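You operate a simulated robot arm through the tools that you are given. There is no shell and no other tool. Be economical: measure what you need, move in short steps, check, and stop when the job is done.

You run a simulated two-armed robot. Do the job below in one go: nothing can be reset, and whatever is moved stays where it is left.

TASK
Top the relish up with water into the neck of the jar, then close it.
Fine: pour from the enamel jug and put it back; wipe the rim with the damp cloth, put the cloth back and screw the band on.

The check looks at the end state, three seconds after you hand in, the way a careful person would. Anything else that was tipped, shoved, dropped, spilled or broken makes it a failure. Flat cloth is picked up by pressing the open fingertips on it (5 to 10 N) and closing them slowly along it; thin cloth reads only 2 to 8 mm in the jaws.

THE ROBOT
Two 7-joint arms with two-finger parallel grippers on one trunk that stands fixed in place. Base frame: the origin is at the foot of the trunk, x ahead of it, y to its left, z up. Units: m, rad, N and s.
The left shoulder is at [0.06, 0.143, 0.991], the right one opposite. With the tool pointing down near the work surface each hand reaches from about 0.32 to 0.74 m from the base axis, measured 20 degrees to its own side. Payload 1.57 kg a hand.
Tool frame (each hand has its own): the origin (TCP) lies between the finger pads and is the grasp point; the fingertips stand 0.03 m ahead of it; z points along the fingers, y is the line along which they close. The gripper opens to 0.11 m. The fingers are 0.024 m wide and 0.012 m thick; the gripper's body (0.048 by 0.112 m) begins 0.078 m behind the TCP.
Orientation is told as [roll, pitch, yaw] about the base's x, y, z axes, in that order, counted from this pose: with the fingers straight down and closing along the base's y, the tool's x points along the base's -x, its y along +y and its z along -z.

THE INTERFACE
- The arms move only by the tool nudge_tool. It takes "left_deltas", "right_deltas" or both (then of equal length, played together; a hand with none holds still); each is a list of rows, each a list of 7 numbers: the shift along the base's x, y, z in units of 150 mm (1.0 is 150 mm), then the turn, a rotation vector about the base's x, y, z in units of 120 degrees (1.0 is 120 degrees), then the finger opening in m, from 0 to 0.11. In form: [[dx, dy, dz, rx, ry, rz, claw], ...]. A call has 1 to 8 rows; each row is the pose to reach, as a shift and turn from the pose commanded when the call began. A call with a number of a shift or a turn outside -1 to 1 is refused whole. Rows are played at 5 a second. More than 0.05 m and 0.15 rad between two rows, or a gripper value outside its range, and nothing of the call is played. A pose out of reach is approached as far as the arm can. The call stops where the force on the tool passes 40 N (or 10 N more than at its start, if that is more) or the arm is blocked; 0.2 s more then pass. Each finger travels about 0.045 m/s and halts on what it meets, pressing with about 42 N; the grip force reading is that of the motor and also rises with nothing between the fingers. The clock runs only during rows and for 0.2 s after the last one: add rows that repeat a pose to give the fingers time. The reply holds the time, the measured pose of the TCP, the force on the tool along the base axes, the opening and the grip force, in the units named above and with some noise.
- Cameras (640 x 400 px; columns grow to the right, rows downward): "scene" is now at [0.0344, 0.0412, 1.6043]; the picture's right is [0.54, -0.84, 0.00], its down [-0.62, -0.40, -0.67] and it looks along [0.56, 0.37, -0.74] (base axes); focal length 370 px, centre (320, 200). "left" rides on the left gripper at [-0.036, 0, -0.08] in its tool frame; the picture's right is [0.00, -1.00, 0.00], its down [0.97, 0.00, -0.24] and it looks along [0.24, 0.00, 0.97] (tool axes); focal length 218 px, centre (320, 200). "right" rides on the right gripper at [-0.036, 0, -0.08] in its tool frame; the picture's right is [0.00, -1.00, 0.00], its down [0.97, 0.00, -0.24] and it looks along [0.24, 0.00, 0.97] (tool axes); focal length 218 px, centre (320, 200). There is no depth. A picture from a camera that has moved, and an enlarged one, comes with that camera's place and axes in the base frame and with its lens.
- grab_frame(camera): a new picture of that camera. It takes no simulated time.
- lift_body(by): slides the trunk up (or, below 0, down) by that many m; the arms and the scene camera ride with it, the base frame stays. It gives what a move gives, with no picture.
- pan_tilt(pan, tilt): turns the head with the scene camera to pan (to the left, within 1.501 rad either way) and tilt (down, from -0.506 to 1.204), counted from straight ahead of the robot. It gives what a move gives.
- zoom(camera, box): a new picture of the part [left, top, right, bottom] of that camera's present view, enlarged. It takes no simulated time.
- sign_off(): hands the job in; it is judged then, once.

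Work in short steps. Places have to be worked out from the pictures, the camera data and where the tool is seen: move nearer, look again, correct. Check each grasp and each placing, and mend what went wrong. You have 120 turns and 74 pictures in all, those below and enlarged ones among them. Open the grippers and draw the arms clear of the work before you hand the job in, unless the task says otherwise; then end with one line.

The tools are called after "Call:" by a JSON object that holds its "method" and its "body". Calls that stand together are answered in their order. nudge_tool: Moves the arms, as the interface text tells. Its arguments: {"type":"object","properties":{"left_deltas":{"type":"array","items":{"type":"array","items":{"type":"number"}}},"right_deltas":{"type":"array","items":{"type":"array","items":{"type":"number"}}}},"required":[]} The other tools are called the same way: lift_body (by) slides the trunk up or down; pan_tilt (pan, tilt) turns the head that bears the scene camera; grab_frame (camera) takes a picture; zoom (camera, box) takes an enlarged picture of a part of a camera's view; sign_off () hands the job in.

At the start:

```text
time_s: 0.0
left_tool_pos: [0.3518, 0.2989, 1.1682]
left_tcp_rot: [0.001, 0.0, 0.0]
left_force: [-0.6, -0.4, -1.4]
left_grip_width: 0.1097
left_grasp_force: 0.1
right_tool_pos: [0.3185, 0.016, 1.1903]
right_tcp_rot: [0.002, -0.001, 0.0]
right_force: [0.1, 0.0, -0.2]
right_grip_width: 0.1101
right_grasp_force: 0.0
trunk travel left (down, up): [-0.59, 0.0]
head pan, tilt: [0.576, 0.834]
```

scene: 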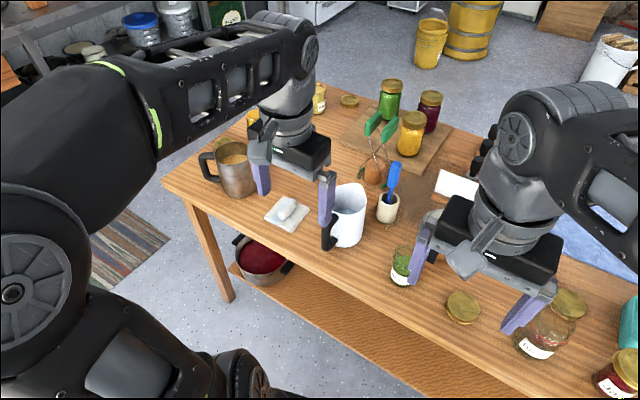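
right: 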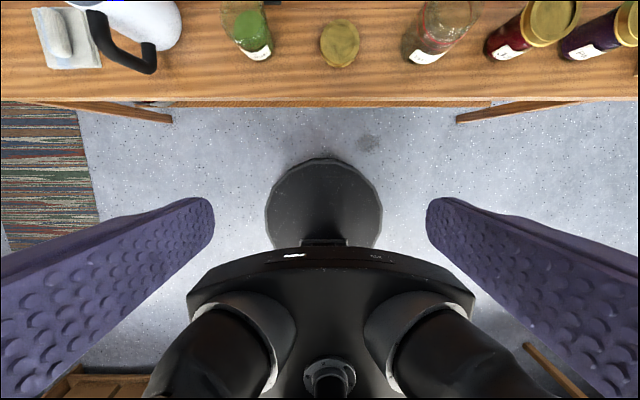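
left: 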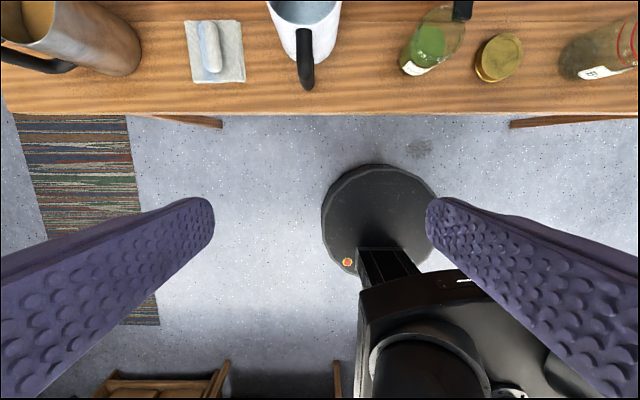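

I start by looking at the front edge of the table, where there is an open green jar, a loose band and the jug.

Call:
{"method": "zoom", "body": {"camera": "scene", "box": [240, 160, 480, 310]}}

Call:
{"method": "zoom", "body": {"camera": "right", "box": [20, 0, 640, 110]}}

Call:
{"method": "pan_tilt", "body": {"pan": 0.0, "tilt": 0.8}}

Call:
{"method": "grab_frame", "body": {"camera": "scene"}}

```text
2.67 times, centred on (360, 235) of scene
camera zoom: at [0.0344, 0.0412, 1.6043], right [0.54, -0.84, 0.0], down [-0.62, -0.4, -0.67], along [0.56, 0.37, -0.74], focal length 987 px, centre (213, 107)
```

zoom: 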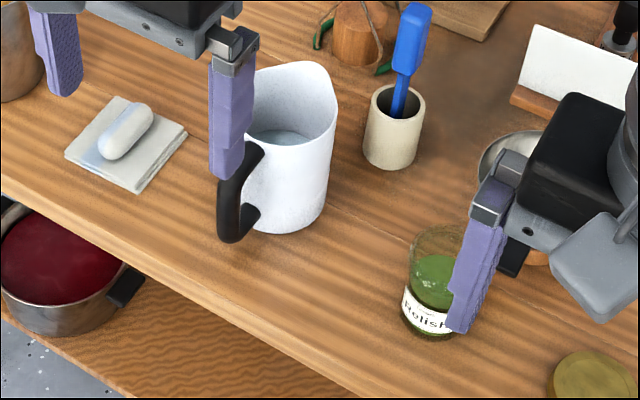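

```text
1.03 times, centred on (330, 55) of right
camera zoom: at [0.3546, 0.0163, 1.2703], right [0.0, -1.0, 0.0], down [-0.97, 0.0, 0.24], along [-0.24, 0.0, -0.97], focal length 225 px, centre (310, 350)
```

zoom: 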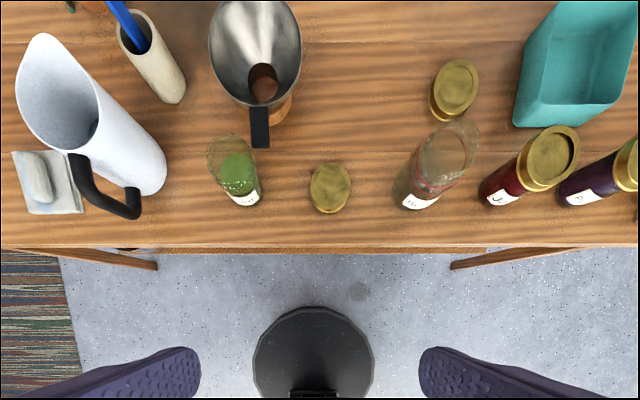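

```text
time_s: 1.0
left_tool_pos: [0.3534, 0.2982, 1.1672]
left_tcp_rot: [0.002, 0.0, 0.001]
left_force: [-0.2, 0.7, 0.2]
left_grip_width: 0.1098
left_grasp_force: 0.0
right_tool_pos: [0.3192, 0.0159, 1.1906]
right_tcp_rot: [0.002, 0.0, -0.001]
right_force: [-0.3, 0.4, -0.1]
right_grip_width: 0.1099
right_grasp_force: 0.0
trunk travel left (down, up): [-0.59, 0.0]
head pan, tilt: [0.0, 0.799]
```

```text
68 pictures are left
camera scene: at [0.0488, -0.0018, 1.607], right [0.0, -1.0, 0.0], down [-0.72, 0.0, -0.7], along [0.7, 0.0, -0.72], focal length 370 px, centre (320, 200)
```

scene: 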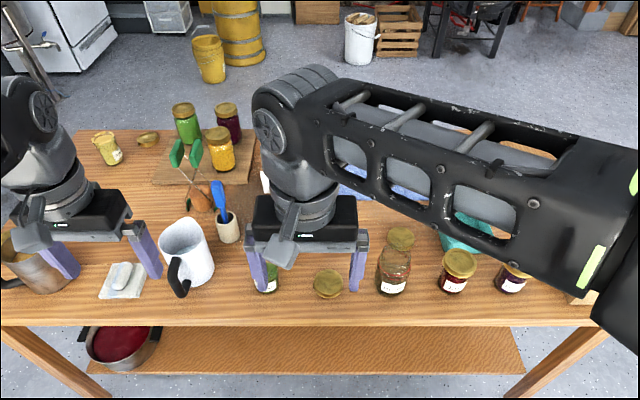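

Relish (open, green) sits near (0.54, 0.135), a band near (0.54, -0.02) and the jug near (0.57, 0.30) with its handle toward me. I bring both hands forward, still high, so their cameras look at the objects.

Call:
{"method": "nudge_tool", "body": {"left_deltas": [[0.3, 0, 0, 0, 0, 0, 0.11], [0.6, 0, 0, 0, 0, 0, 0.11], [0.9, 0, 0, 0, 0, 0, 0.11], [0.9, 0, 0, 0, 0, 0, 0.11]], "right_deltas": [[0.3, -0.1, 0, 0, 0, 0, 0.11], [0.6, -0.2, 0, 0, 0, 0, 0.11], [0.9, -0.3, 0, 0, 0, 0, 0.11], [0.9, -0.3, 0, 0, 0, 0, 0.11]]}}

Call:
{"method": "grab_frame", "body": {"camera": "left"}}

Call:
{"method": "grab_frame", "body": {"camera": "right"}}

```text
time_s: 2.0
left_tool_pos: [0.482, 0.296, 1.1698]
left_tcp_rot: [0.003, -0.004, 0.001]
left_force: [-1.4, -0.7, 1.0]
left_grip_width: 0.11
left_grasp_force: 0.0
right_tool_pos: [0.4492, -0.0316, 1.1813]
right_tcp_rot: [0.004, -0.009, 0.001]
right_force: [-1.7, -1.0, 0.4]
right_grip_width: 0.1101
right_grasp_force: 0.1
right hand out of reach, approached as far as the arm can: row 2, 3, 4
trunk travel left (down, up): [-0.59, 0.0]
head pan, tilt: [0.0, 0.799]
```

```text
67 pictures are left
camera left: at [0.518, 0.2963, 1.2503], right [0.0, -1.0, 0.0], down [-0.97, 0.0, 0.23], along [-0.23, 0.0, -0.97], focal length 218 px, centre (320, 200)
```

left: 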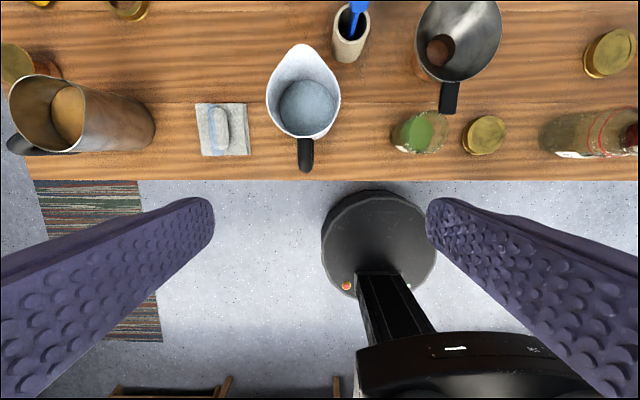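

```text
66 pictures are left
camera right: at [0.4845, -0.031, 1.2619], right [0.0, -1.0, 0.0], down [-0.97, 0.0, 0.23], along [-0.23, 0.0, -0.97], focal length 218 px, centre (320, 200)
```

right: 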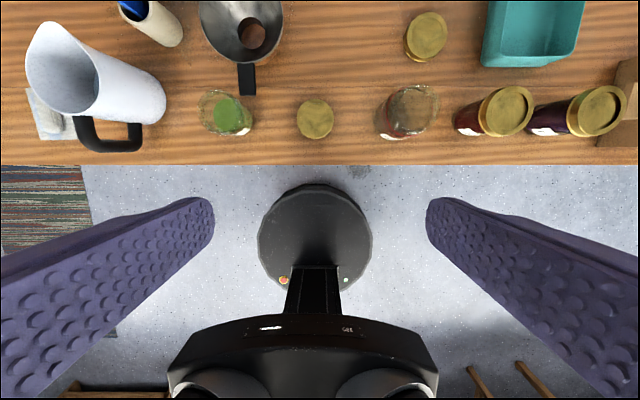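

I zoom in on the relish, the two loose bands and the jug/cloth to identify them properly.

Call:
{"method": "zoom", "body": {"camera": "right", "box": [180, 0, 460, 175]}}

Call:
{"method": "zoom", "body": {"camera": "left", "box": [180, 20, 460, 190]}}

Call:
{"method": "pan_tilt", "body": {"pan": 0.25, "tilt": 0.85}}

Call:
{"method": "grab_frame", "body": {"camera": "scene"}}

```text
2.29 times, centred on (320, 88) of right
camera zoom: at [0.4845, -0.031, 1.2619], right [0.0, -1.0, 0.0], down [-0.97, 0.0, 0.23], along [-0.23, 0.0, -0.97], focal length 499 px, centre (320, 457)
```

zoom: 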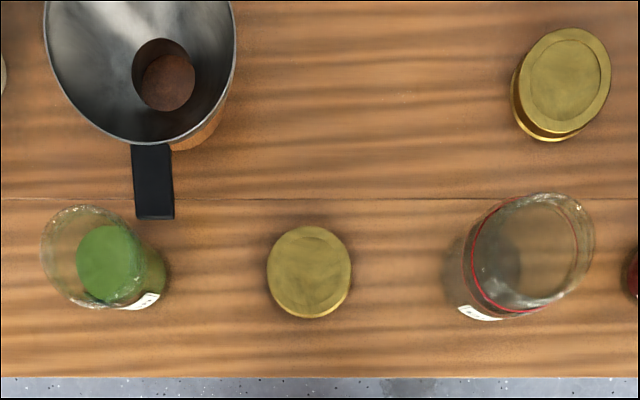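

```text
2.29 times, centred on (320, 105) of left
camera zoom: at [0.518, 0.2963, 1.2503], right [0.0, -1.0, 0.0], down [-0.97, 0.0, 0.23], along [-0.23, 0.0, -0.97], focal length 499 px, centre (320, 417)
```

zoom: 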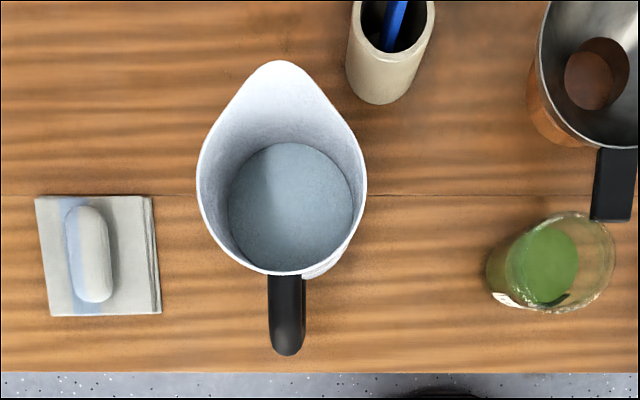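

```text
time_s: 2.8
left_tool_pos: [0.4856, 0.2971, 1.1679]
left_tcp_rot: [-0.001, 0.001, 0.002]
left_force: [0.7, -0.1, 0.3]
left_grip_width: 0.1098
left_grasp_force: 0.0
right_tool_pos: [0.4551, -0.0303, 1.1779]
right_tcp_rot: [0.002, -0.004, -0.001]
right_force: [0.7, -0.5, 0.7]
right_grip_width: 0.1101
right_grasp_force: 0.1
trunk travel left (down, up): [-0.59, 0.0]
head pan, tilt: [0.25, 0.85]
```

```text
63 pictures are left
camera scene: at [0.0442, 0.0172, 1.603], right [0.25, -0.97, 0.0], down [-0.73, -0.18, -0.66], along [0.64, 0.16, -0.75], focal length 370 px, centre (320, 200)
```

scene: 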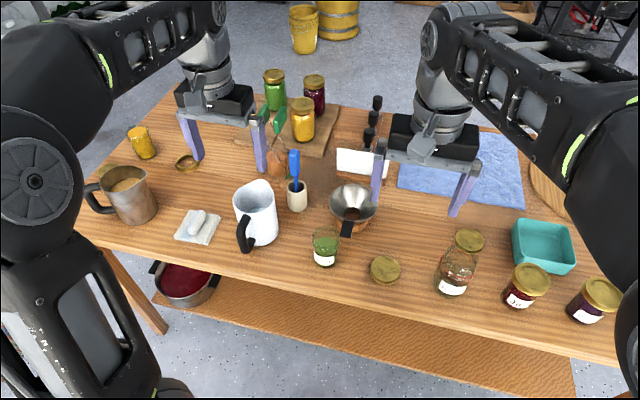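

There's a card stand behind the funnel, so I zoom on it, and on the cloth and the jar.

Call:
{"method": "zoom", "body": {"camera": "scene", "box": [160, 170, 350, 285]}}

Call:
{"method": "zoom", "body": {"camera": "scene", "box": [300, 210, 500, 310]}}

Call:
{"method": "zoom", "body": {"camera": "scene", "box": [310, 130, 410, 190]}}

```text
3.37 times, centred on (255, 228) of scene
camera zoom: at [0.0442, 0.0172, 1.603], right [0.25, -0.97, 0.0], down [-0.73, -0.18, -0.66], along [0.64, 0.16, -0.75], focal length 1247 px, centre (539, 107)
```

zoom: 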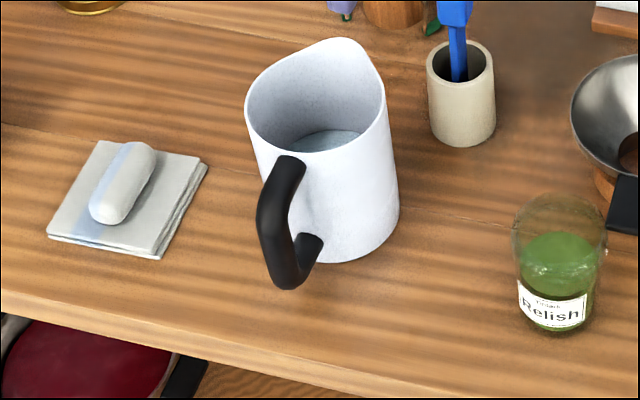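

```text
3.20 times, centred on (400, 260) of scene
camera zoom: at [0.0442, 0.0172, 1.603], right [0.25, -0.97, 0.0], down [-0.73, -0.18, -0.66], along [0.64, 0.16, -0.75], focal length 1185 px, centre (64, 8)
```

zoom: 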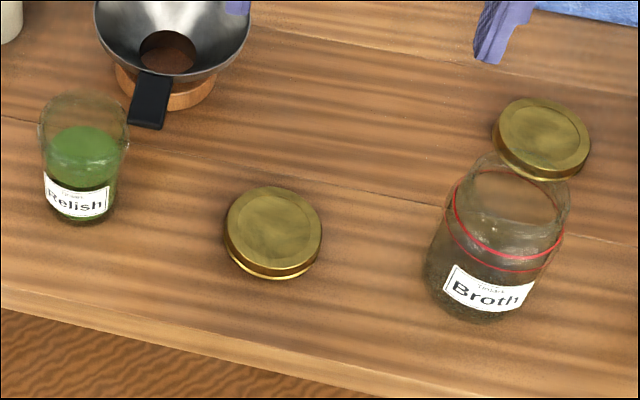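

```text
6.40 times, centred on (360, 160) of scene
camera zoom: at [0.0442, 0.0172, 1.603], right [0.25, -0.97, 0.0], down [-0.73, -0.18, -0.66], along [0.64, 0.16, -0.75], focal length 2369 px, centre (64, 456)
```

zoom: 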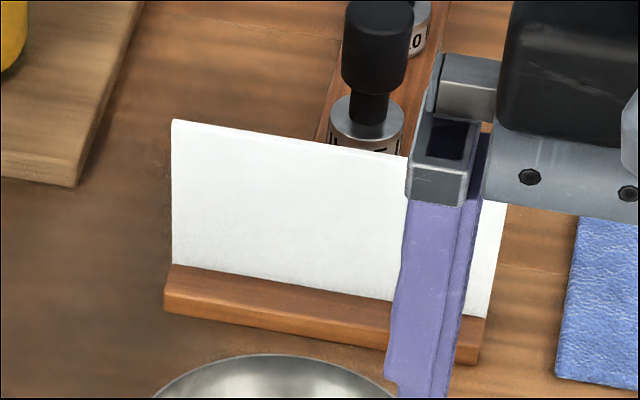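

The relish jar is open at about (0.55, 0.126, rim z 0.905), and the nearby band (~0.074 m) matches its mouth. The other band suits the broth. The jug's handle bar is at about (0.487, 0.318, 0.875), so I bring the left hand behind it, pitched 45° forward.

Call:
{"method": "nudge_tool", "body": {"left_deltas": [[-0.08, 0.02, -0.1, 0, -0.06, 0, 0.11], [-0.16, 0.04, -0.2, 0, -0.12, 0, 0.11], [-0.25, 0.06, -0.3, 0, -0.18, 0, 0.11], [-0.34, 0.09, -0.4, 0, -0.24, 0, 0.11], [-0.43, 0.11, -0.5, 0, -0.3, 0, 0.1], [-0.52, 0.13, -0.6, 0, -0.36, 0, 0.09], [-0.567, 0.14, -0.7, 0, -0.375, 0, 0.08], [-0.567, 0.14, -0.8, 0, -0.375, 0, 0.07]]}}

Call:
{"method": "grab_frame", "body": {"camera": "left"}}

```text
time_s: 4.5
left_tool_pos: [0.4233, 0.3367, 1.0635]
left_tcp_rot: [-0.002, -0.783, -0.001]
left_force: [-0.1, -0.4, 0.2]
left_grip_width: 0.0698
left_grasp_force: 0.0
left hand out of reach, approached as far as the arm can: row 6, 7, 8
right_tool_pos: [0.4532, -0.0296, 1.179]
right_tcp_rot: [0.002, -0.005, 0.0]
right_force: [1.2, -0.5, -0.2]
right_grip_width: 0.1102
right_grasp_force: 0.1
trunk travel left (down, up): [-0.59, 0.0]
head pan, tilt: [0.25, 0.85]
```

```text
59 pictures are left
camera left: at [0.3935, 0.3358, 1.1461], right [0.0, -1.0, 0.0], down [-0.86, 0.0, -0.52], along [0.52, 0.0, -0.86], focal length 218 px, centre (320, 200)
```

left: 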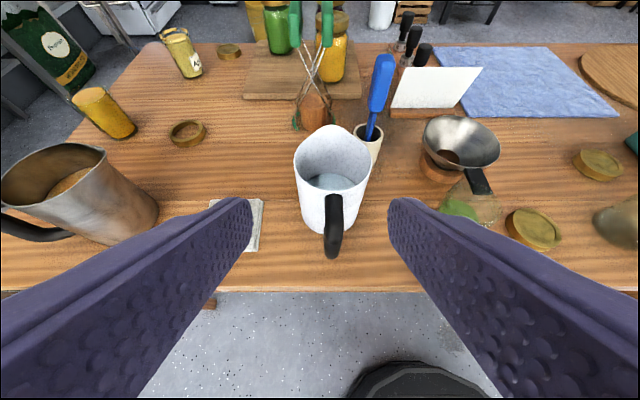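

A 45° pitch is out of reach this close in, so I'll use a shallower one. I also notice a ring at the back left and another disc, so I zoom to compare those with the candidates.

Call:
{"method": "zoom", "body": {"camera": "left", "box": [60, 20, 260, 150]}}

Call:
{"method": "zoom", "body": {"camera": "left", "box": [400, 100, 640, 260]}}

```text
3.08 times, centred on (160, 85) of left
camera zoom: at [0.3935, 0.3358, 1.1461], right [0.0, -1.0, 0.0], down [-0.86, 0.0, -0.52], along [0.52, 0.0, -0.86], focal length 672 px, centre (812, 554)
```

zoom: 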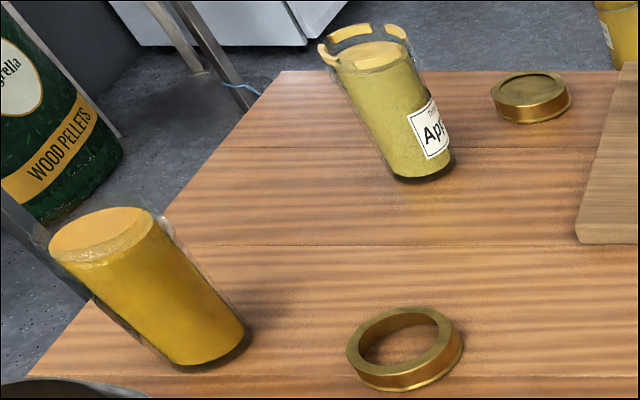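

```text
2.50 times, centred on (520, 180) of left
camera zoom: at [0.3935, 0.3358, 1.1461], right [0.0, -1.0, 0.0], down [-0.86, 0.0, -0.52], along [0.52, 0.0, -0.86], focal length 546 px, centre (-180, 250)
```

zoom: 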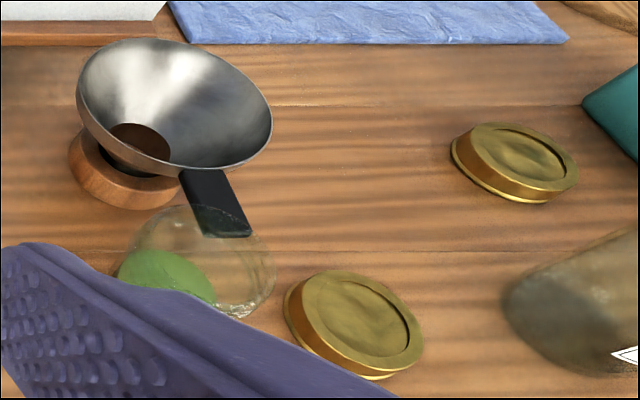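

The band with lid right beside the relish is the one to use. I re-aim the left hand to a 25° pitch above and behind the handle.

Call:
{"method": "nudge_tool", "body": {"left_deltas": [[0.1, 0, 0, 0, 0.06, 0, 0.09], [0.2, 0, 0, 0, 0.12, 0, 0.1], [0.327, 0, -0.1, 0, 0.166, 0, 0.1], [0.327, 0, -0.3, 0, 0.166, 0, 0.1], [0.327, 0, -0.5, 0, 0.166, 0, 0.1], [0.327, 0, -0.5, 0, 0.166, 0, 0.1]]}}

Call:
{"method": "grab_frame", "body": {"camera": "left"}}

```text
time_s: 6.0
left_tool_pos: [0.4726, 0.3359, 0.9898]
left_tcp_rot: [0.0, -0.437, -0.001]
left_force: [0.1, -0.3, -0.6]
left_grip_width: 0.1
left_grasp_force: 0.1
right_tool_pos: [0.4533, -0.0299, 1.1798]
right_tcp_rot: [0.001, -0.004, 0.0]
right_force: [0.2, 0.2, 0.3]
right_grip_width: 0.1101
right_grasp_force: 0.0
trunk travel left (down, up): [-0.59, 0.0]
head pan, tilt: [0.25, 0.85]
```

```text
56 pictures are left
camera left: at [0.472, 0.3359, 1.0771], right [0.0, -1.0, 0.0], down [-0.98, 0.0, -0.19], along [0.19, 0.0, -0.98], focal length 218 px, centre (320, 200)
```

left: 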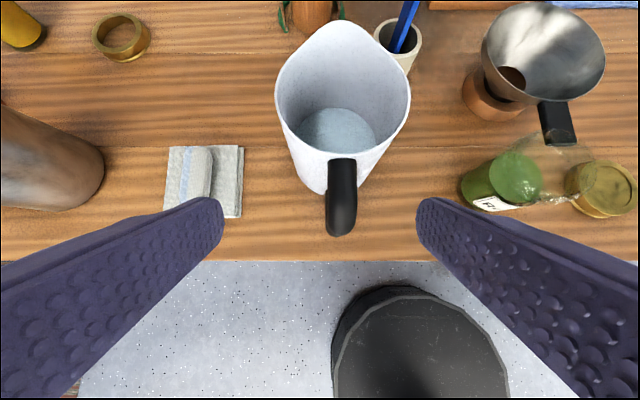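

The handle bar is at about (0.489, 0.318). I straddle it, then close.

Call:
{"method": "nudge_tool", "body": {"left_deltas": [[-0.1, -0.12, -0.15, 0, 0, 0, 0.09], [-0.1, -0.12, -0.3, 0, 0, 0, 0.08], [-0.03, -0.12, -0.45, 0, 0, 0, 0.08], [0.05, -0.12, -0.58, 0, 0, 0, 0.08], [0.11, -0.12, -0.7, 0, 0, 0, 0.08], [0.11, -0.12, -0.7, 0, 0, 0, 0.08]]}}

Call:
{"method": "grab_frame", "body": {"camera": "left"}}

Call:
{"method": "zoom", "body": {"camera": "scene", "box": [160, 150, 360, 275]}}

```text
time_s: 7.3
left_tool_pos: [0.4892, 0.3186, 0.8848]
left_tcp_rot: [-0.002, -0.439, 0.001]
left_force: [-0.2, -1.0, -0.9]
left_grip_width: 0.0799
left_grasp_force: 0.2
right_tool_pos: [0.4539, -0.0298, 1.1794]
right_tcp_rot: [0.004, -0.006, -0.001]
right_force: [0.5, 0.4, 0.2]
right_grip_width: 0.1099
right_grasp_force: 0.2
trunk travel left (down, up): [-0.59, 0.0]
head pan, tilt: [0.25, 0.85]
```

```text
55 pictures are left
camera left: at [0.4882, 0.318, 0.9722], right [0.0, -1.0, 0.0], down [-0.98, 0.0, -0.19], along [0.19, 0.0, -0.98], focal length 218 px, centre (320, 200)
```

left: 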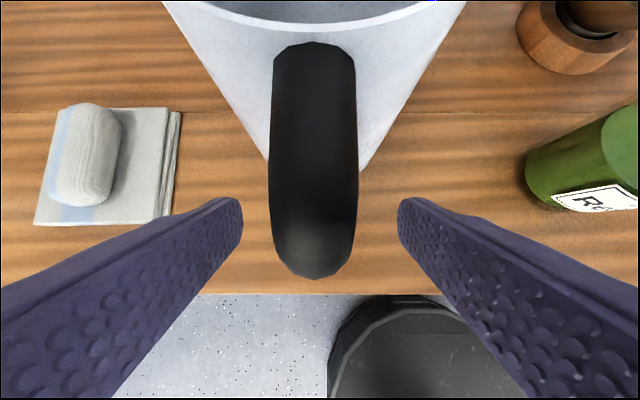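

```text
3.20 times, centred on (260, 212) of scene
camera zoom: at [0.0436, 0.0175, 1.603], right [0.25, -0.97, 0.0], down [-0.73, -0.19, -0.66], along [0.64, 0.16, -0.75], focal length 1185 px, centre (512, 160)
```

zoom: 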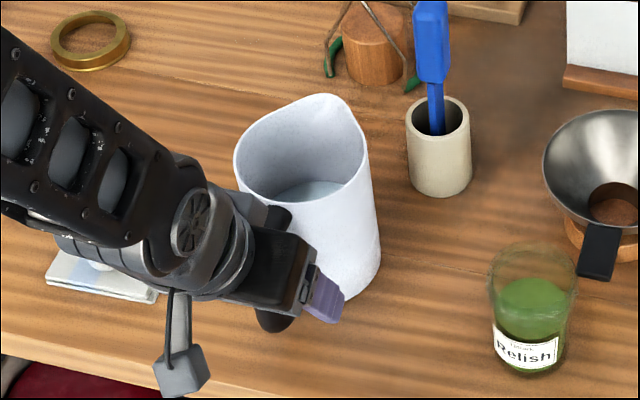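

The handle is centred between the pads. I close on it.

Call:
{"method": "nudge_tool", "body": {"left_deltas": [[0, 0, 0, 0, 0, 0, 0.06], [0, 0, 0, 0, 0, 0, 0.04], [0, 0, 0, 0, 0, 0, 0.02], [0, 0, 0, 0, 0, 0, 0.005], [0, 0, 0, 0, 0, 0, 0.0], [0, 0, 0, 0, 0, 0, 0.0], [0, 0, 0, 0, 0, 0, 0.0]]}}

```text
time_s: 8.9
left_tool_pos: [0.4894, 0.3196, 0.8835]
left_tcp_rot: [0.0, -0.439, -0.002]
left_force: [-0.4, 0.7, 0.5]
left_grip_width: 0.0217
left_grasp_force: 34.6
right_tool_pos: [0.4536, -0.0297, 1.1784]
right_tcp_rot: [0.001, -0.006, 0.001]
right_force: [-0.8, -0.7, -0.7]
right_grip_width: 0.1099
right_grasp_force: 0.0
trunk travel left (down, up): [-0.59, 0.0]
head pan, tilt: [0.25, 0.85]
```

The handle is gripped at 22 mm. I lift 6 cm straight up and check for weight and tilt.

Call:
{"method": "nudge_tool", "body": {"left_deltas": [[0, 0, 0.06, 0, 0, 0, 0.0], [0, 0, 0.16, 0, 0, 0, 0.0], [0, 0, 0.28, 0, 0, 0, 0.0], [0, 0, 0.4, 0, 0, 0, 0.0], [0, 0, 0.4, 0, 0, 0, 0.0]]}}

Call:
{"method": "zoom", "body": {"camera": "scene", "box": [160, 150, 360, 275]}}

```text
time_s: 10.2
left_tool_pos: [0.4905, 0.3199, 0.9432]
left_tcp_rot: [0.0, -0.437, 0.001]
left_force: [1.6, 0.1, -4.6]
left_grip_width: 0.022
left_grasp_force: 34.5
right_tool_pos: [0.4548, -0.0293, 1.1779]
right_tcp_rot: [0.001, -0.004, -0.001]
right_force: [0.8, -0.4, 0.5]
right_grip_width: 0.1101
right_grasp_force: 0.1
trunk travel left (down, up): [-0.59, 0.0]
head pan, tilt: [0.25, 0.85]
```

```text
3.20 times, centred on (260, 212) of scene
camera zoom: at [0.0449, 0.0179, 1.6029], right [0.25, -0.97, 0.0], down [-0.73, -0.19, -0.66], along [0.64, 0.16, -0.75], focal length 1185 px, centre (512, 160)
```

zoom: 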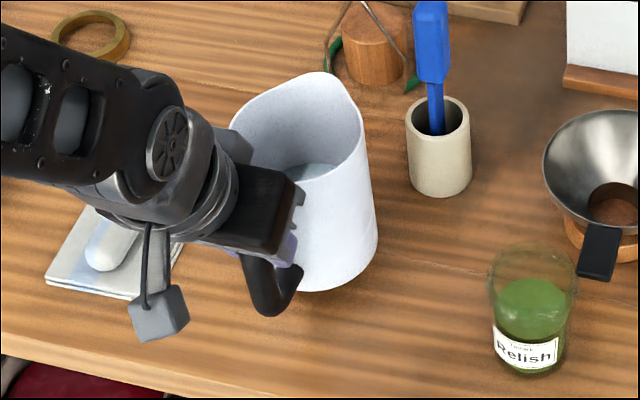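

It's secure at about 0.47 kg. I carry it up and across toward the jar while the right arm moves out of the way to the right.

Call:
{"method": "nudge_tool", "body": {"left_deltas": [[0, 0, 0.2, 0, 0, 0, 0.0], [0, 0, 0.4, 0, 0, 0, 0.0], [-0.1, -0.1, 0.6, 0, 0, 0, 0.0], [-0.2, -0.25, 0.7, 0, 0, 0, 0.0], [-0.3, -0.4, 0.7, 0, 0, 0, 0.0], [-0.4, -0.55, 0.7, 0, 0, 0, 0.0], [-0.45, -0.7, 0.7, 0, 0, 0, 0.0], [-0.45, -0.7, 0.7, 0, 0, 0, 0.0]], "right_deltas": [[-0.1, -0.15, 0, 0, 0, 0, 0.11], [-0.2, -0.35, 0, 0, 0, 0, 0.11], [-0.3, -0.55, 0, 0, 0, 0, 0.11], [-0.4, -0.75, 0, 0, 0, 0, 0.11], [-0.5, -0.95, 0, 0, 0, 0, 0.11], [-0.5, -1, 0, 0, 0, 0, 0.11], [-0.5, -1, 0, 0, 0, 0, 0.11], [-0.5, -1, 0, 0, 0, 0, 0.11]]}}

Call:
{"method": "grab_frame", "body": {"camera": "scene"}}

```text
time_s: 11.9
left_tool_pos: [0.4227, 0.2129, 1.0495]
left_tcp_rot: [-0.001, -0.436, -0.001]
left_force: [-0.1, -1.1, -4.5]
left_grip_width: 0.0221
left_grasp_force: 34.7
right_tool_pos: [0.3818, -0.1814, 1.1781]
right_tcp_rot: [0.002, -0.002, -0.001]
right_force: [0.8, -0.9, 0.6]
right_grip_width: 0.11
right_grasp_force: 0.1
right hand out of reach, approached as far as the arm can: row 4
trunk travel left (down, up): [-0.59, 0.0]
head pan, tilt: [0.25, 0.85]
```

```text
52 pictures are left
camera scene: at [0.0444, 0.0159, 1.603], right [0.25, -0.97, 0.0], down [-0.73, -0.18, -0.66], along [0.64, 0.16, -0.75], focal length 370 px, centre (320, 200)
```

scene: 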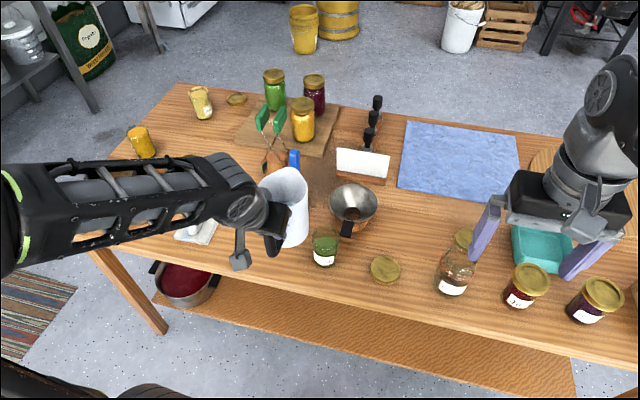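

The hand and jug are steady. I tilt 40° first while still beside the jar, then shift over it so the lip sits just behind the mouth centre.

Call:
{"method": "nudge_tool", "body": {"left_deltas": [[-0.05, 0, 0, 0, 0.06, 0, 0.0], [-0.1, 0, 0, 0, 0.12, 0, 0.0], [-0.16, 0, 0, 0, 0.18, 0, 0.0], [-0.21, -0.1, 0, 0, 0.24, 0, 0.0], [-0.265, -0.25, 0, 0, 0.3, 0, 0.0], [-0.265, -0.4, -0.0, 0, 0.333, 0, 0.0], [-0.265, -0.57, -0.1, 0, 0.333, 0, 0.0], [-0.265, -0.57, -0.15, 0, 0.333, 0, 0.0]]}}

Call:
{"method": "zoom", "body": {"camera": "scene", "box": [220, 170, 420, 295]}}

Call:
{"method": "grab_frame", "body": {"camera": "left"}}

```text
time_s: 13.8
left_tool_pos: [0.3833, 0.1282, 1.0264]
left_tcp_rot: [-0.001, 0.26, 0.002]
left_force: [0.0, -0.3, -5.0]
left_grip_width: 0.022
left_grasp_force: 35.1
right_tool_pos: [0.3808, -0.1796, 1.1782]
right_tcp_rot: [0.001, -0.002, -0.001]
right_force: [-0.5, -0.2, -0.4]
right_grip_width: 0.11
right_grasp_force: 0.1
trunk travel left (down, up): [-0.59, 0.0]
head pan, tilt: [0.25, 0.85]
```

```text
3.20 times, centred on (320, 232) of scene
camera zoom: at [0.0444, 0.018, 1.603], right [0.25, -0.97, 0.0], down [-0.73, -0.19, -0.66], along [0.64, 0.16, -0.75], focal length 1185 px, centre (320, 96)
```

zoom: 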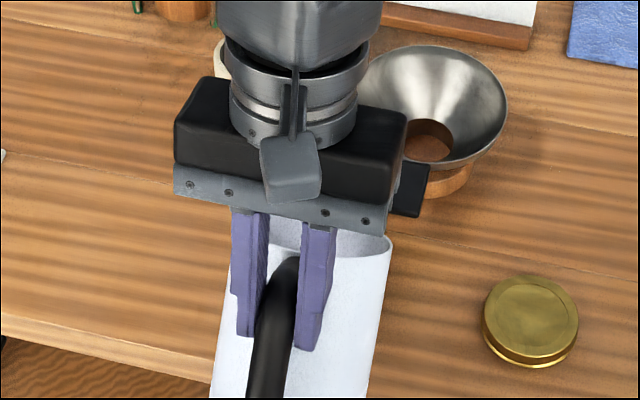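

```text
50 pictures are left
camera left: at [0.4393, 0.1278, 1.0945], right [0.0, -1.0, 0.0], down [-0.88, 0.0, 0.48], along [-0.48, 0.0, -0.88], focal length 218 px, centre (320, 200)
```

left: 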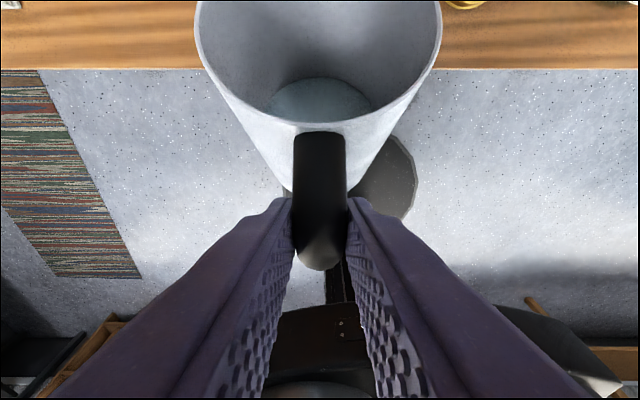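

Both views of the lip are blocked. I roll the right hand to look sideways at the jar from the right, well above the broth, while the left holds still.

Call:
{"method": "nudge_tool", "body": {"right_deltas": [[0.1, 0.06, -0.1, 0.065, 0, 0, 0.11], [0.2, 0.13, -0.2, 0.13, 0, 0, 0.11], [0.3, 0.2, -0.3, 0.195, 0, 0, 0.11], [0.4, 0.27, -0.4, 0.26, 0, 0, 0.11], [0.5, 0.34, -0.55, 0.325, 0, 0, 0.11], [0.6, 0.41, -0.7, 0.39, 0, 0, 0.11], [0.7, 0.48, -0.8, 0.455, 0, 0, 0.11], [0.79, 0.53, -0.88, 0.5, 0, 0, 0.11]]}}

Call:
{"method": "grab_frame", "body": {"camera": "right"}}

```text
time_s: 15.6
left_tool_pos: [0.3832, 0.1289, 1.0268]
left_tcp_rot: [0.001, 0.261, 0.001]
left_force: [0.5, -0.8, -5.3]
left_grip_width: 0.0219
left_grasp_force: 34.4
right_tool_pos: [0.4997, -0.1009, 1.0458]
right_tcp_rot: [1.052, -0.002, -0.004]
right_force: [0.1, 0.3, 0.6]
right_grip_width: 0.1097
right_grasp_force: 0.1
trunk travel left (down, up): [-0.59, 0.0]
head pan, tilt: [0.25, 0.85]
```

```text
49 pictures are left
camera right: at [0.5347, -0.1702, 1.0861], right [0.0, -0.5, -0.87], down [-0.97, -0.21, 0.12], along [-0.24, 0.84, -0.48], focal length 218 px, centre (320, 200)
```

right: 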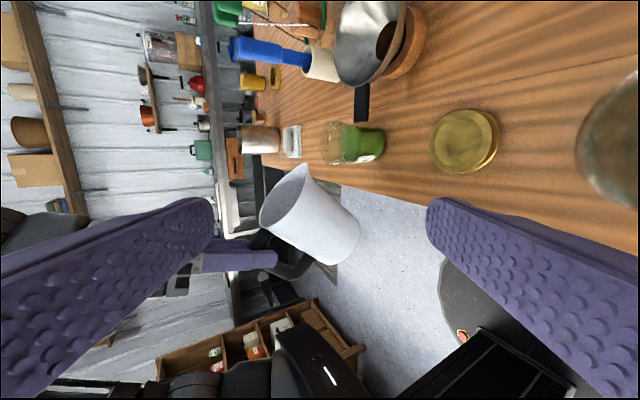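

The side view is excellent: lip at about (0.503, 0.944), jar mouth at (0.541, z 0.903). I tilt 22° more while bringing the lip over the mouth.

Call:
{"method": "nudge_tool", "body": {"left_deltas": [[0.12, -0.01, 0.06, 0, 0.04, 0, 0.0], [0.24, -0.01, 0.1, 0, 0.08, 0, 0.0], [0.36, -0.01, 0.13, 0, 0.13, 0, 0.0], [0.46, -0.01, 0.15, 0, 0.18, 0, 0.0], [0.46, -0.01, 0.15, 0, 0.18, 0, 0.0]]}}

Call:
{"method": "zoom", "body": {"camera": "right", "box": [200, 60, 440, 280]}}

```text
time_s: 16.8
left_tool_pos: [0.3996, 0.1503, 1.0183]
left_tcp_rot: [0.017, 0.479, 0.028]
left_force: [0.0, -2.0, -4.5]
left_grip_width: 0.022
left_grasp_force: 34.6
left hand out of reach, approached as far as the arm can: row 2, 3, 4, 5
right_tool_pos: [0.4988, -0.102, 1.0451]
right_tcp_rot: [1.05, -0.001, -0.003]
right_force: [-0.1, 0.1, -0.7]
right_grip_width: 0.11
right_grasp_force: 0.0
trunk travel left (down, up): [-0.59, 0.0]
head pan, tilt: [0.25, 0.85]
```

```text
1.82 times, centred on (320, 170) of right
camera zoom: at [0.5347, -0.1709, 1.0858], right [0.0, -0.5, -0.87], down [-0.97, -0.21, 0.12], along [-0.24, 0.84, -0.48], focal length 397 px, centre (320, 254)
```

zoom: 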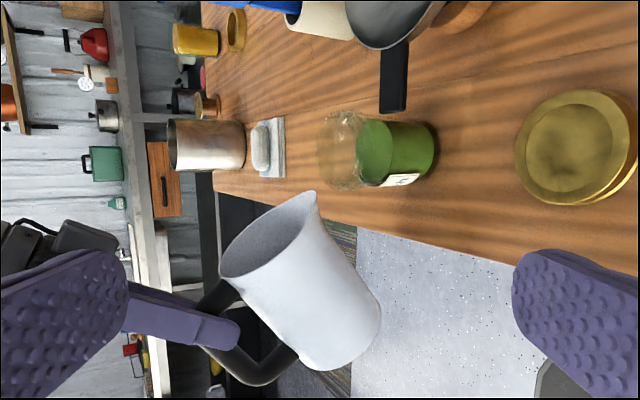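

The arm can't pitch further back that way. Pouring sideways (spout toward −y) turns the tool around the forearm axis, so I partly untilt, move left and up, and then yaw the jug.

Call:
{"method": "nudge_tool", "body": {"left_deltas": [[0, 0.1, 0.1, -0.004, -0.04, -0.006, 0.0], [0, 0.25, 0.2, -0.008, -0.08, -0.013, 0.0], [0, 0.4, 0.3, -0.008, -0.12, -0.013, 0.0], [0, 0.55, 0.4, -0.008, -0.167, -0.013, 0.0], [0, 0.73, 0.41, -0.008, -0.167, -0.013, 0.0], [0.05, 0.73, 0.41, -0.008, -0.167, -0.013, 0.0]], "right_deltas": [[0, -0.05, 0, 0, 0, 0, 0.11], [0, -0.1, 0, 0, 0, 0, 0.11], [0, -0.15, 0, 0, 0, 0, 0.11], [0, -0.2, 0, 0, 0, 0, 0.11], [0, -0.25, 0, 0, 0, 0, 0.11], [0, -0.3, 0, 0, 0, 0, 0.11]]}}

```text
time_s: 18.1
left_tool_pos: [0.4069, 0.2606, 1.0796]
left_tcp_rot: [-0.005, 0.128, -0.003]
left_force: [0.3, 0.3, -4.9]
left_grip_width: 0.022
left_grasp_force: 34.8
right_tool_pos: [0.4983, -0.1466, 1.0452]
right_tcp_rot: [1.048, 0.001, -0.002]
right_force: [0.1, -0.3, 0.0]
right_grip_width: 0.1101
right_grasp_force: 0.0
trunk travel left (down, up): [-0.59, 0.0]
head pan, tilt: [0.25, 0.85]
```

Reachable and steady. Now I yaw the jug about the vertical while sliding out to the jar's left, first half.

Call:
{"method": "nudge_tool", "body": {"left_deltas": [[0.05, 0.02, 0, 0, 0, -0.06, 0.0], [0.12, 0.04, 0, 0, 0, -0.12, 0.0], [0.2, 0.07, 0, 0, 0, -0.18, 0.0], [0.28, 0.1, 0, 0, 0, -0.24, 0.0], [0.36, 0.14, 0, 0, 0, -0.3, 0.0], [0.44, 0.17, 0, 0, 0, -0.36, 0.0], [0.5, 0.2, 0, 0, 0, -0.42, 0.0], [0.5, 0.2, 0, 0, 0, -0.42, 0.0]]}}

Call:
{"method": "grab_frame", "body": {"camera": "right"}}

```text
time_s: 19.9
left_tool_pos: [0.4805, 0.2909, 1.0798]
left_tcp_rot: [-0.007, 0.129, -0.882]
left_force: [0.3, 0.2, -4.9]
left_grip_width: 0.0217
left_grasp_force: 35.0
right_tool_pos: [0.4995, -0.145, 1.044]
right_tcp_rot: [1.051, -0.001, -0.001]
right_force: [0.9, -0.1, -0.5]
right_grip_width: 0.1102
right_grasp_force: 0.2
trunk travel left (down, up): [-0.59, 0.0]
head pan, tilt: [0.25, 0.85]
```

```text
47 pictures are left
camera right: at [0.5342, -0.2144, 1.0859], right [0.0, -0.5, -0.87], down [-0.97, -0.21, 0.12], along [-0.24, 0.84, -0.48], focal length 218 px, centre (320, 200)
```

right: 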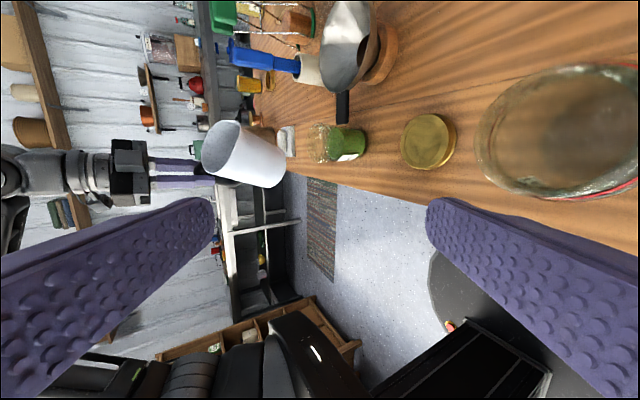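

The yaw works and the arm clears everything. I finish it to about −1.5 rad and move to the jar's x.

Call:
{"method": "nudge_tool", "body": {"left_deltas": [[0.08, 0, 0, 0, 0, -0.06, 0.0], [0.16, 0, 0, 0, 0, -0.12, 0.0], [0.24, 0, 0, 0, 0, -0.18, 0.0], [0.32, 0, 0, 0, 0, -0.24, 0.0], [0.4, 0, 0, 0, 0, -0.297, 0.0], [0.4, 0, 0, 0, 0, -0.297, 0.0]]}}

Call:
{"method": "zoom", "body": {"camera": "scene", "box": [200, 130, 440, 290]}}

Call:
{"method": "zoom", "body": {"camera": "right", "box": [130, 60, 410, 240]}}

```text
time_s: 21.4
left_tool_pos: [0.5414, 0.2914, 1.08]
left_tcp_rot: [-0.005, 0.129, -1.505]
left_force: [-0.4, -0.3, -5.0]
left_grip_width: 0.0217
left_grasp_force: 35.1
right_tool_pos: [0.4992, -0.1448, 1.0463]
right_tcp_rot: [1.05, 0.0, -0.003]
right_force: [1.3, 0.8, 0.1]
right_grip_width: 0.1097
right_grasp_force: 0.1
trunk travel left (down, up): [-0.59, 0.0]
head pan, tilt: [0.25, 0.85]
```

```text
2.50 times, centred on (320, 210) of scene
camera zoom: at [0.0443, 0.0176, 1.603], right [0.25, -0.97, 0.0], down [-0.73, -0.19, -0.66], along [0.64, 0.16, -0.75], focal length 926 px, centre (320, 175)
```

zoom: 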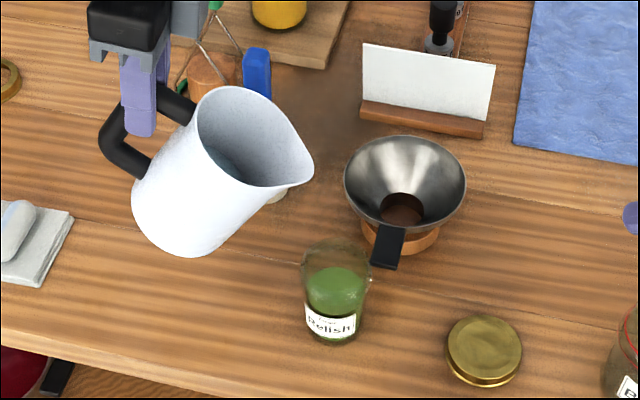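

```text
2.22 times, centred on (270, 150) of right
camera zoom: at [0.5341, -0.2144, 1.086], right [0.0, -0.5, -0.87], down [-0.97, -0.21, 0.12], along [-0.24, 0.84, -0.48], focal length 485 px, centre (431, 311)
```

zoom: 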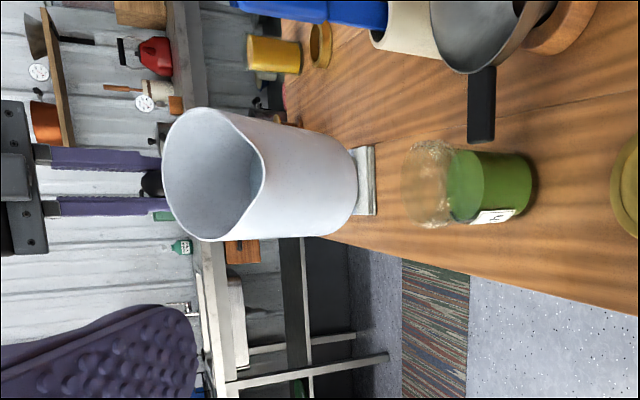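

The lip triangulates to (0.553, 0.151, 1.013) and the jar mouth to (0.541, 0.126, 0.903). I tilt 20° further about the jug's side axis and lower the lip to just above the mouth's left part.

Call:
{"method": "nudge_tool", "body": {"left_deltas": [[-0.02, -0.02, 0, 0.0415, 0.0027, 0, 0.0], [-0.04, -0.06, 0, 0.083, 0.0055, 0, 0.0], [-0.056, -0.12, -0.05, 0.125, 0.008, 0, 0.0], [-0.056, -0.18, -0.12, 0.1664, 0.011, 0, 0.0], [-0.056, -0.25, -0.227, 0.1664, 0.011, 0, 0.0], [-0.056, -0.25, -0.227, 0.1664, 0.011, 0, 0.0]]}}

Call:
{"method": "zoom", "body": {"camera": "scene", "box": [200, 130, 440, 290]}}

Call:
{"method": "zoom", "body": {"camera": "right", "box": [130, 60, 410, 240]}}

```text
time_s: 22.8
left_tool_pos: [0.533, 0.2546, 1.0459]
left_tcp_rot: [-0.006, 0.477, -1.504]
left_force: [0.5, 0.2, -5.2]
left_grip_width: 0.022
left_grasp_force: 34.9
right_tool_pos: [0.4984, -0.1449, 1.0458]
right_tcp_rot: [1.05, 0.0, -0.003]
right_force: [-1.0, -0.7, -0.3]
right_grip_width: 0.1103
right_grasp_force: 0.1
trunk travel left (down, up): [-0.59, 0.0]
head pan, tilt: [0.25, 0.85]
```

```text
2.50 times, centred on (320, 210) of scene
camera zoom: at [0.0444, 0.0176, 1.603], right [0.25, -0.97, 0.0], down [-0.73, -0.19, -0.66], along [0.64, 0.16, -0.75], focal length 926 px, centre (320, 175)
```

zoom: 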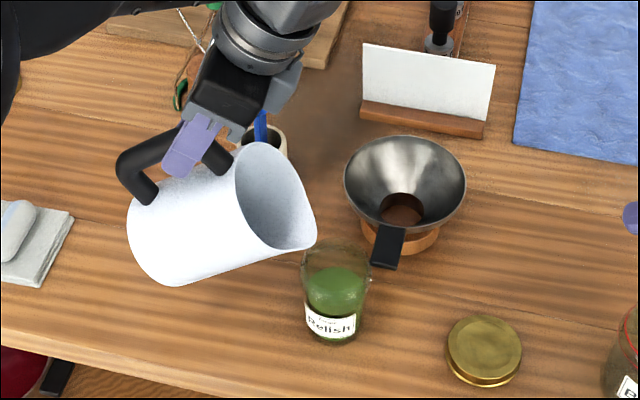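

```text
2.22 times, centred on (270, 150) of right
camera zoom: at [0.5342, -0.2143, 1.086], right [0.0, -0.5, -0.87], down [-0.97, -0.21, 0.12], along [-0.24, 0.84, -0.48], focal length 485 px, centre (431, 311)
```

zoom: 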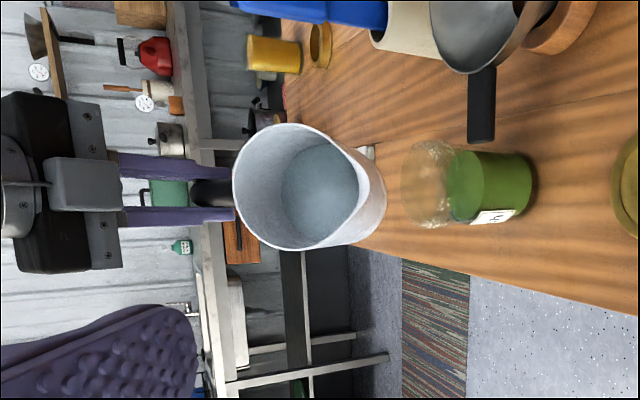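

The lip is over the left part of the mouth at about z 0.935, with no flow yet. I tilt 15° more in small steps, holding the lip in place.

Call:
{"method": "nudge_tool", "body": {"left_deltas": [[0.004, -0.07, 0.04, 0.035, 0.002, 0, 0.0], [0.008, -0.14, 0.08, 0.07, 0.005, 0, 0.0], [0.013, -0.2, 0.12, 0.1, 0.0066, 0, 0.0], [0.013, -0.235, 0.14, 0.125, 0.008, 0, 0.0]]}}

Call:
{"method": "zoom", "body": {"camera": "right", "box": [130, 60, 410, 240]}}

```text
time_s: 23.8
left_tool_pos: [0.5355, 0.2193, 1.0668]
left_tcp_rot: [0.0, 0.742, -1.5]
left_force: [-0.4, 0.5, -4.7]
left_grip_width: 0.0217
left_grasp_force: 34.8
right_tool_pos: [0.4973, -0.1472, 1.046]
right_tcp_rot: [1.05, -0.001, -0.001]
right_force: [0.0, -0.6, 0.7]
right_grip_width: 0.1098
right_grasp_force: 0.1
trunk travel left (down, up): [-0.59, 0.0]
head pan, tilt: [0.25, 0.85]
```

```text
2.22 times, centred on (270, 150) of right
camera zoom: at [0.5343, -0.2147, 1.0858], right [0.0, -0.5, -0.87], down [-0.97, -0.21, 0.12], along [-0.24, 0.84, -0.48], focal length 485 px, centre (431, 311)
```

zoom: 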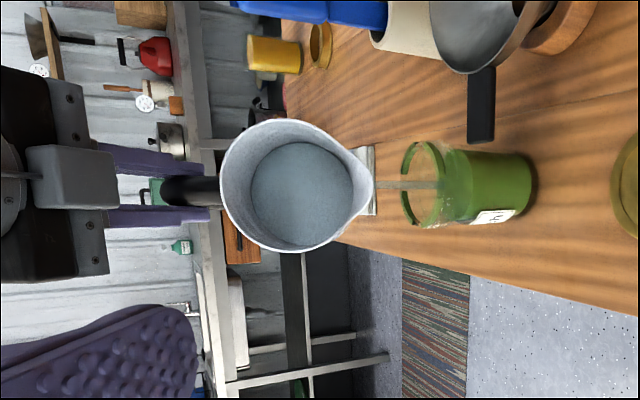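

Water is flowing and the level has come up fast. I tilt back immediately, keeping the lip in place.

Call:
{"method": "nudge_tool", "body": {"left_deltas": [[-0.003, 0.09, -0.05, -0.07, -0.005, 0, 0.0], [-0.006, 0.18, -0.08, -0.12, -0.008, 0, 0.0]]}}

Call:
{"method": "zoom", "body": {"camera": "right", "box": [230, 90, 410, 210]}}

Call:
{"method": "zoom", "body": {"camera": "scene", "box": [260, 190, 400, 290]}}

```text
time_s: 24.4
left_tool_pos: [0.5335, 0.2464, 1.0547]
left_tcp_rot: [-0.005, 0.485, -1.503]
left_force: [-0.1, -0.4, -4.0]
left_grip_width: 0.0221
left_grasp_force: 35.1
right_tool_pos: [0.4997, -0.1472, 1.0462]
right_tcp_rot: [1.051, 0.0, -0.005]
right_force: [-0.7, 0.1, -0.2]
right_grip_width: 0.11
right_grasp_force: 0.1
trunk travel left (down, up): [-0.59, 0.0]
head pan, tilt: [0.25, 0.85]
```

```text
3.33 times, centred on (320, 150) of right
camera zoom: at [0.5342, -0.2142, 1.086], right [0.0, -0.5, -0.87], down [-0.97, -0.21, 0.12], along [-0.24, 0.84, -0.48], focal length 728 px, centre (320, 367)
```

zoom: 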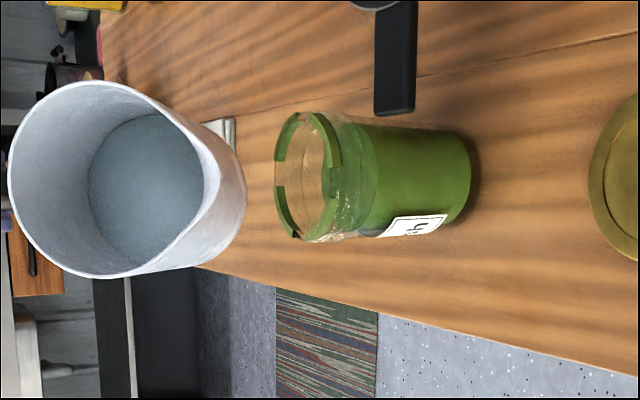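

```text
4.00 times, centred on (330, 240) of scene
camera zoom: at [0.0444, 0.018, 1.603], right [0.25, -0.97, 0.0], down [-0.73, -0.19, -0.66], along [0.64, 0.16, -0.75], focal length 1481 px, centre (280, 40)
```

zoom: 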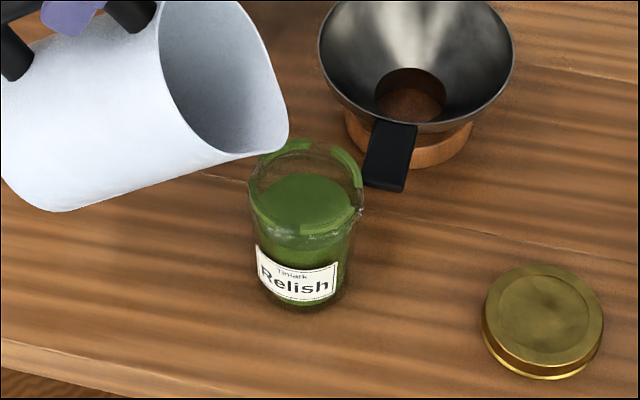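

The flow has stopped and the green rim arcs are residue to wipe. I zoom in closely to judge the level against the shoulder and neck.

Call:
{"method": "zoom", "body": {"camera": "right", "box": [295, 112, 375, 162]}}

Call:
{"method": "zoom", "body": {"camera": "scene", "box": [310, 220, 360, 270]}}

```text
8.00 times, centred on (335, 137) of right
camera zoom: at [0.5342, -0.2142, 1.086], right [0.0, -0.5, -0.87], down [-0.97, -0.21, 0.12], along [-0.24, 0.84, -0.48], focal length 1746 px, centre (200, 704)
```

zoom: 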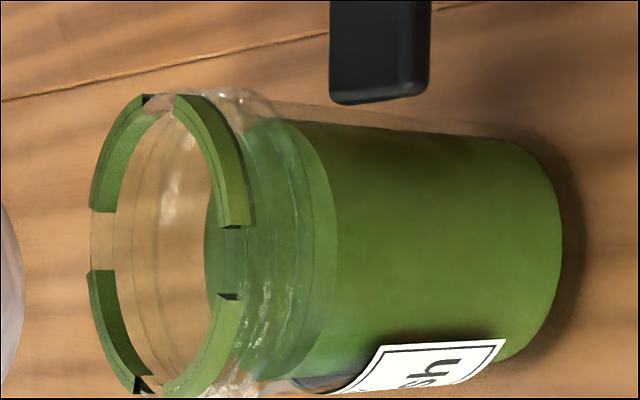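

```text
8.00 times, centred on (335, 245) of scene
camera zoom: at [0.0444, 0.018, 1.603], right [0.25, -0.97, 0.0], down [-0.73, -0.19, -0.66], along [0.64, 0.16, -0.75], focal length 2961 px, centre (200, -160)
```

zoom: 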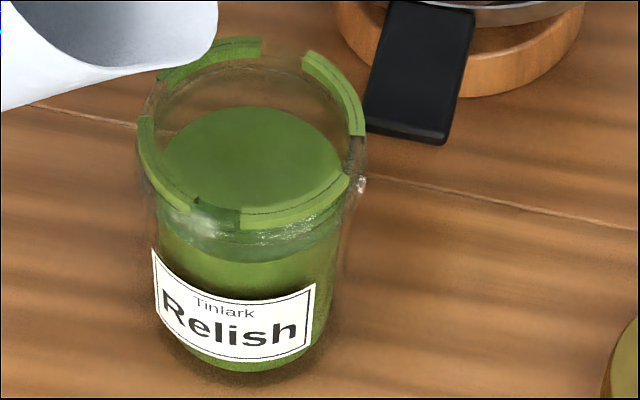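

The level now sits at the base of the neck, about 26 mm below the rim, so roughly 1 cm more is needed. I tip back to the same angle and look.

Call:
{"method": "nudge_tool", "body": {"left_deltas": [[0.002, -0.09, 0.03, 0.055, 0.004, 0, 0.0], [0.006, -0.18, 0.08, 0.115, 0.008, 0, 0.0]]}}

Call:
{"method": "zoom", "body": {"camera": "right", "box": [270, 102, 370, 164]}}

```text
time_s: 24.9
left_tool_pos: [0.5345, 0.217, 1.0671]
left_tcp_rot: [-0.005, 0.732, -1.501]
left_force: [-0.2, -0.7, -5.0]
left_grip_width: 0.0218
left_grasp_force: 35.0
right_tool_pos: [0.4978, -0.1455, 1.0459]
right_tcp_rot: [1.049, 0.0, -0.001]
right_force: [0.3, 0.5, -0.5]
right_grip_width: 0.1099
right_grasp_force: 0.1
trunk travel left (down, up): [-0.59, 0.0]
head pan, tilt: [0.25, 0.85]
```

```text
6.40 times, centred on (320, 133) of right
camera zoom: at [0.5342, -0.2155, 1.0857], right [0.0, -0.5, -0.87], down [-0.97, -0.21, 0.12], along [-0.24, 0.84, -0.48], focal length 1397 px, centre (320, 629)
```

zoom: 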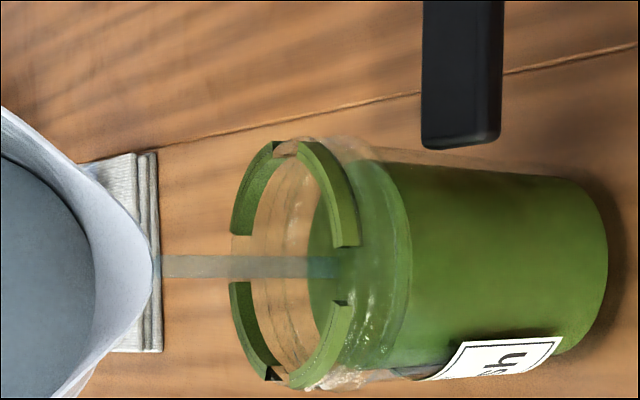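

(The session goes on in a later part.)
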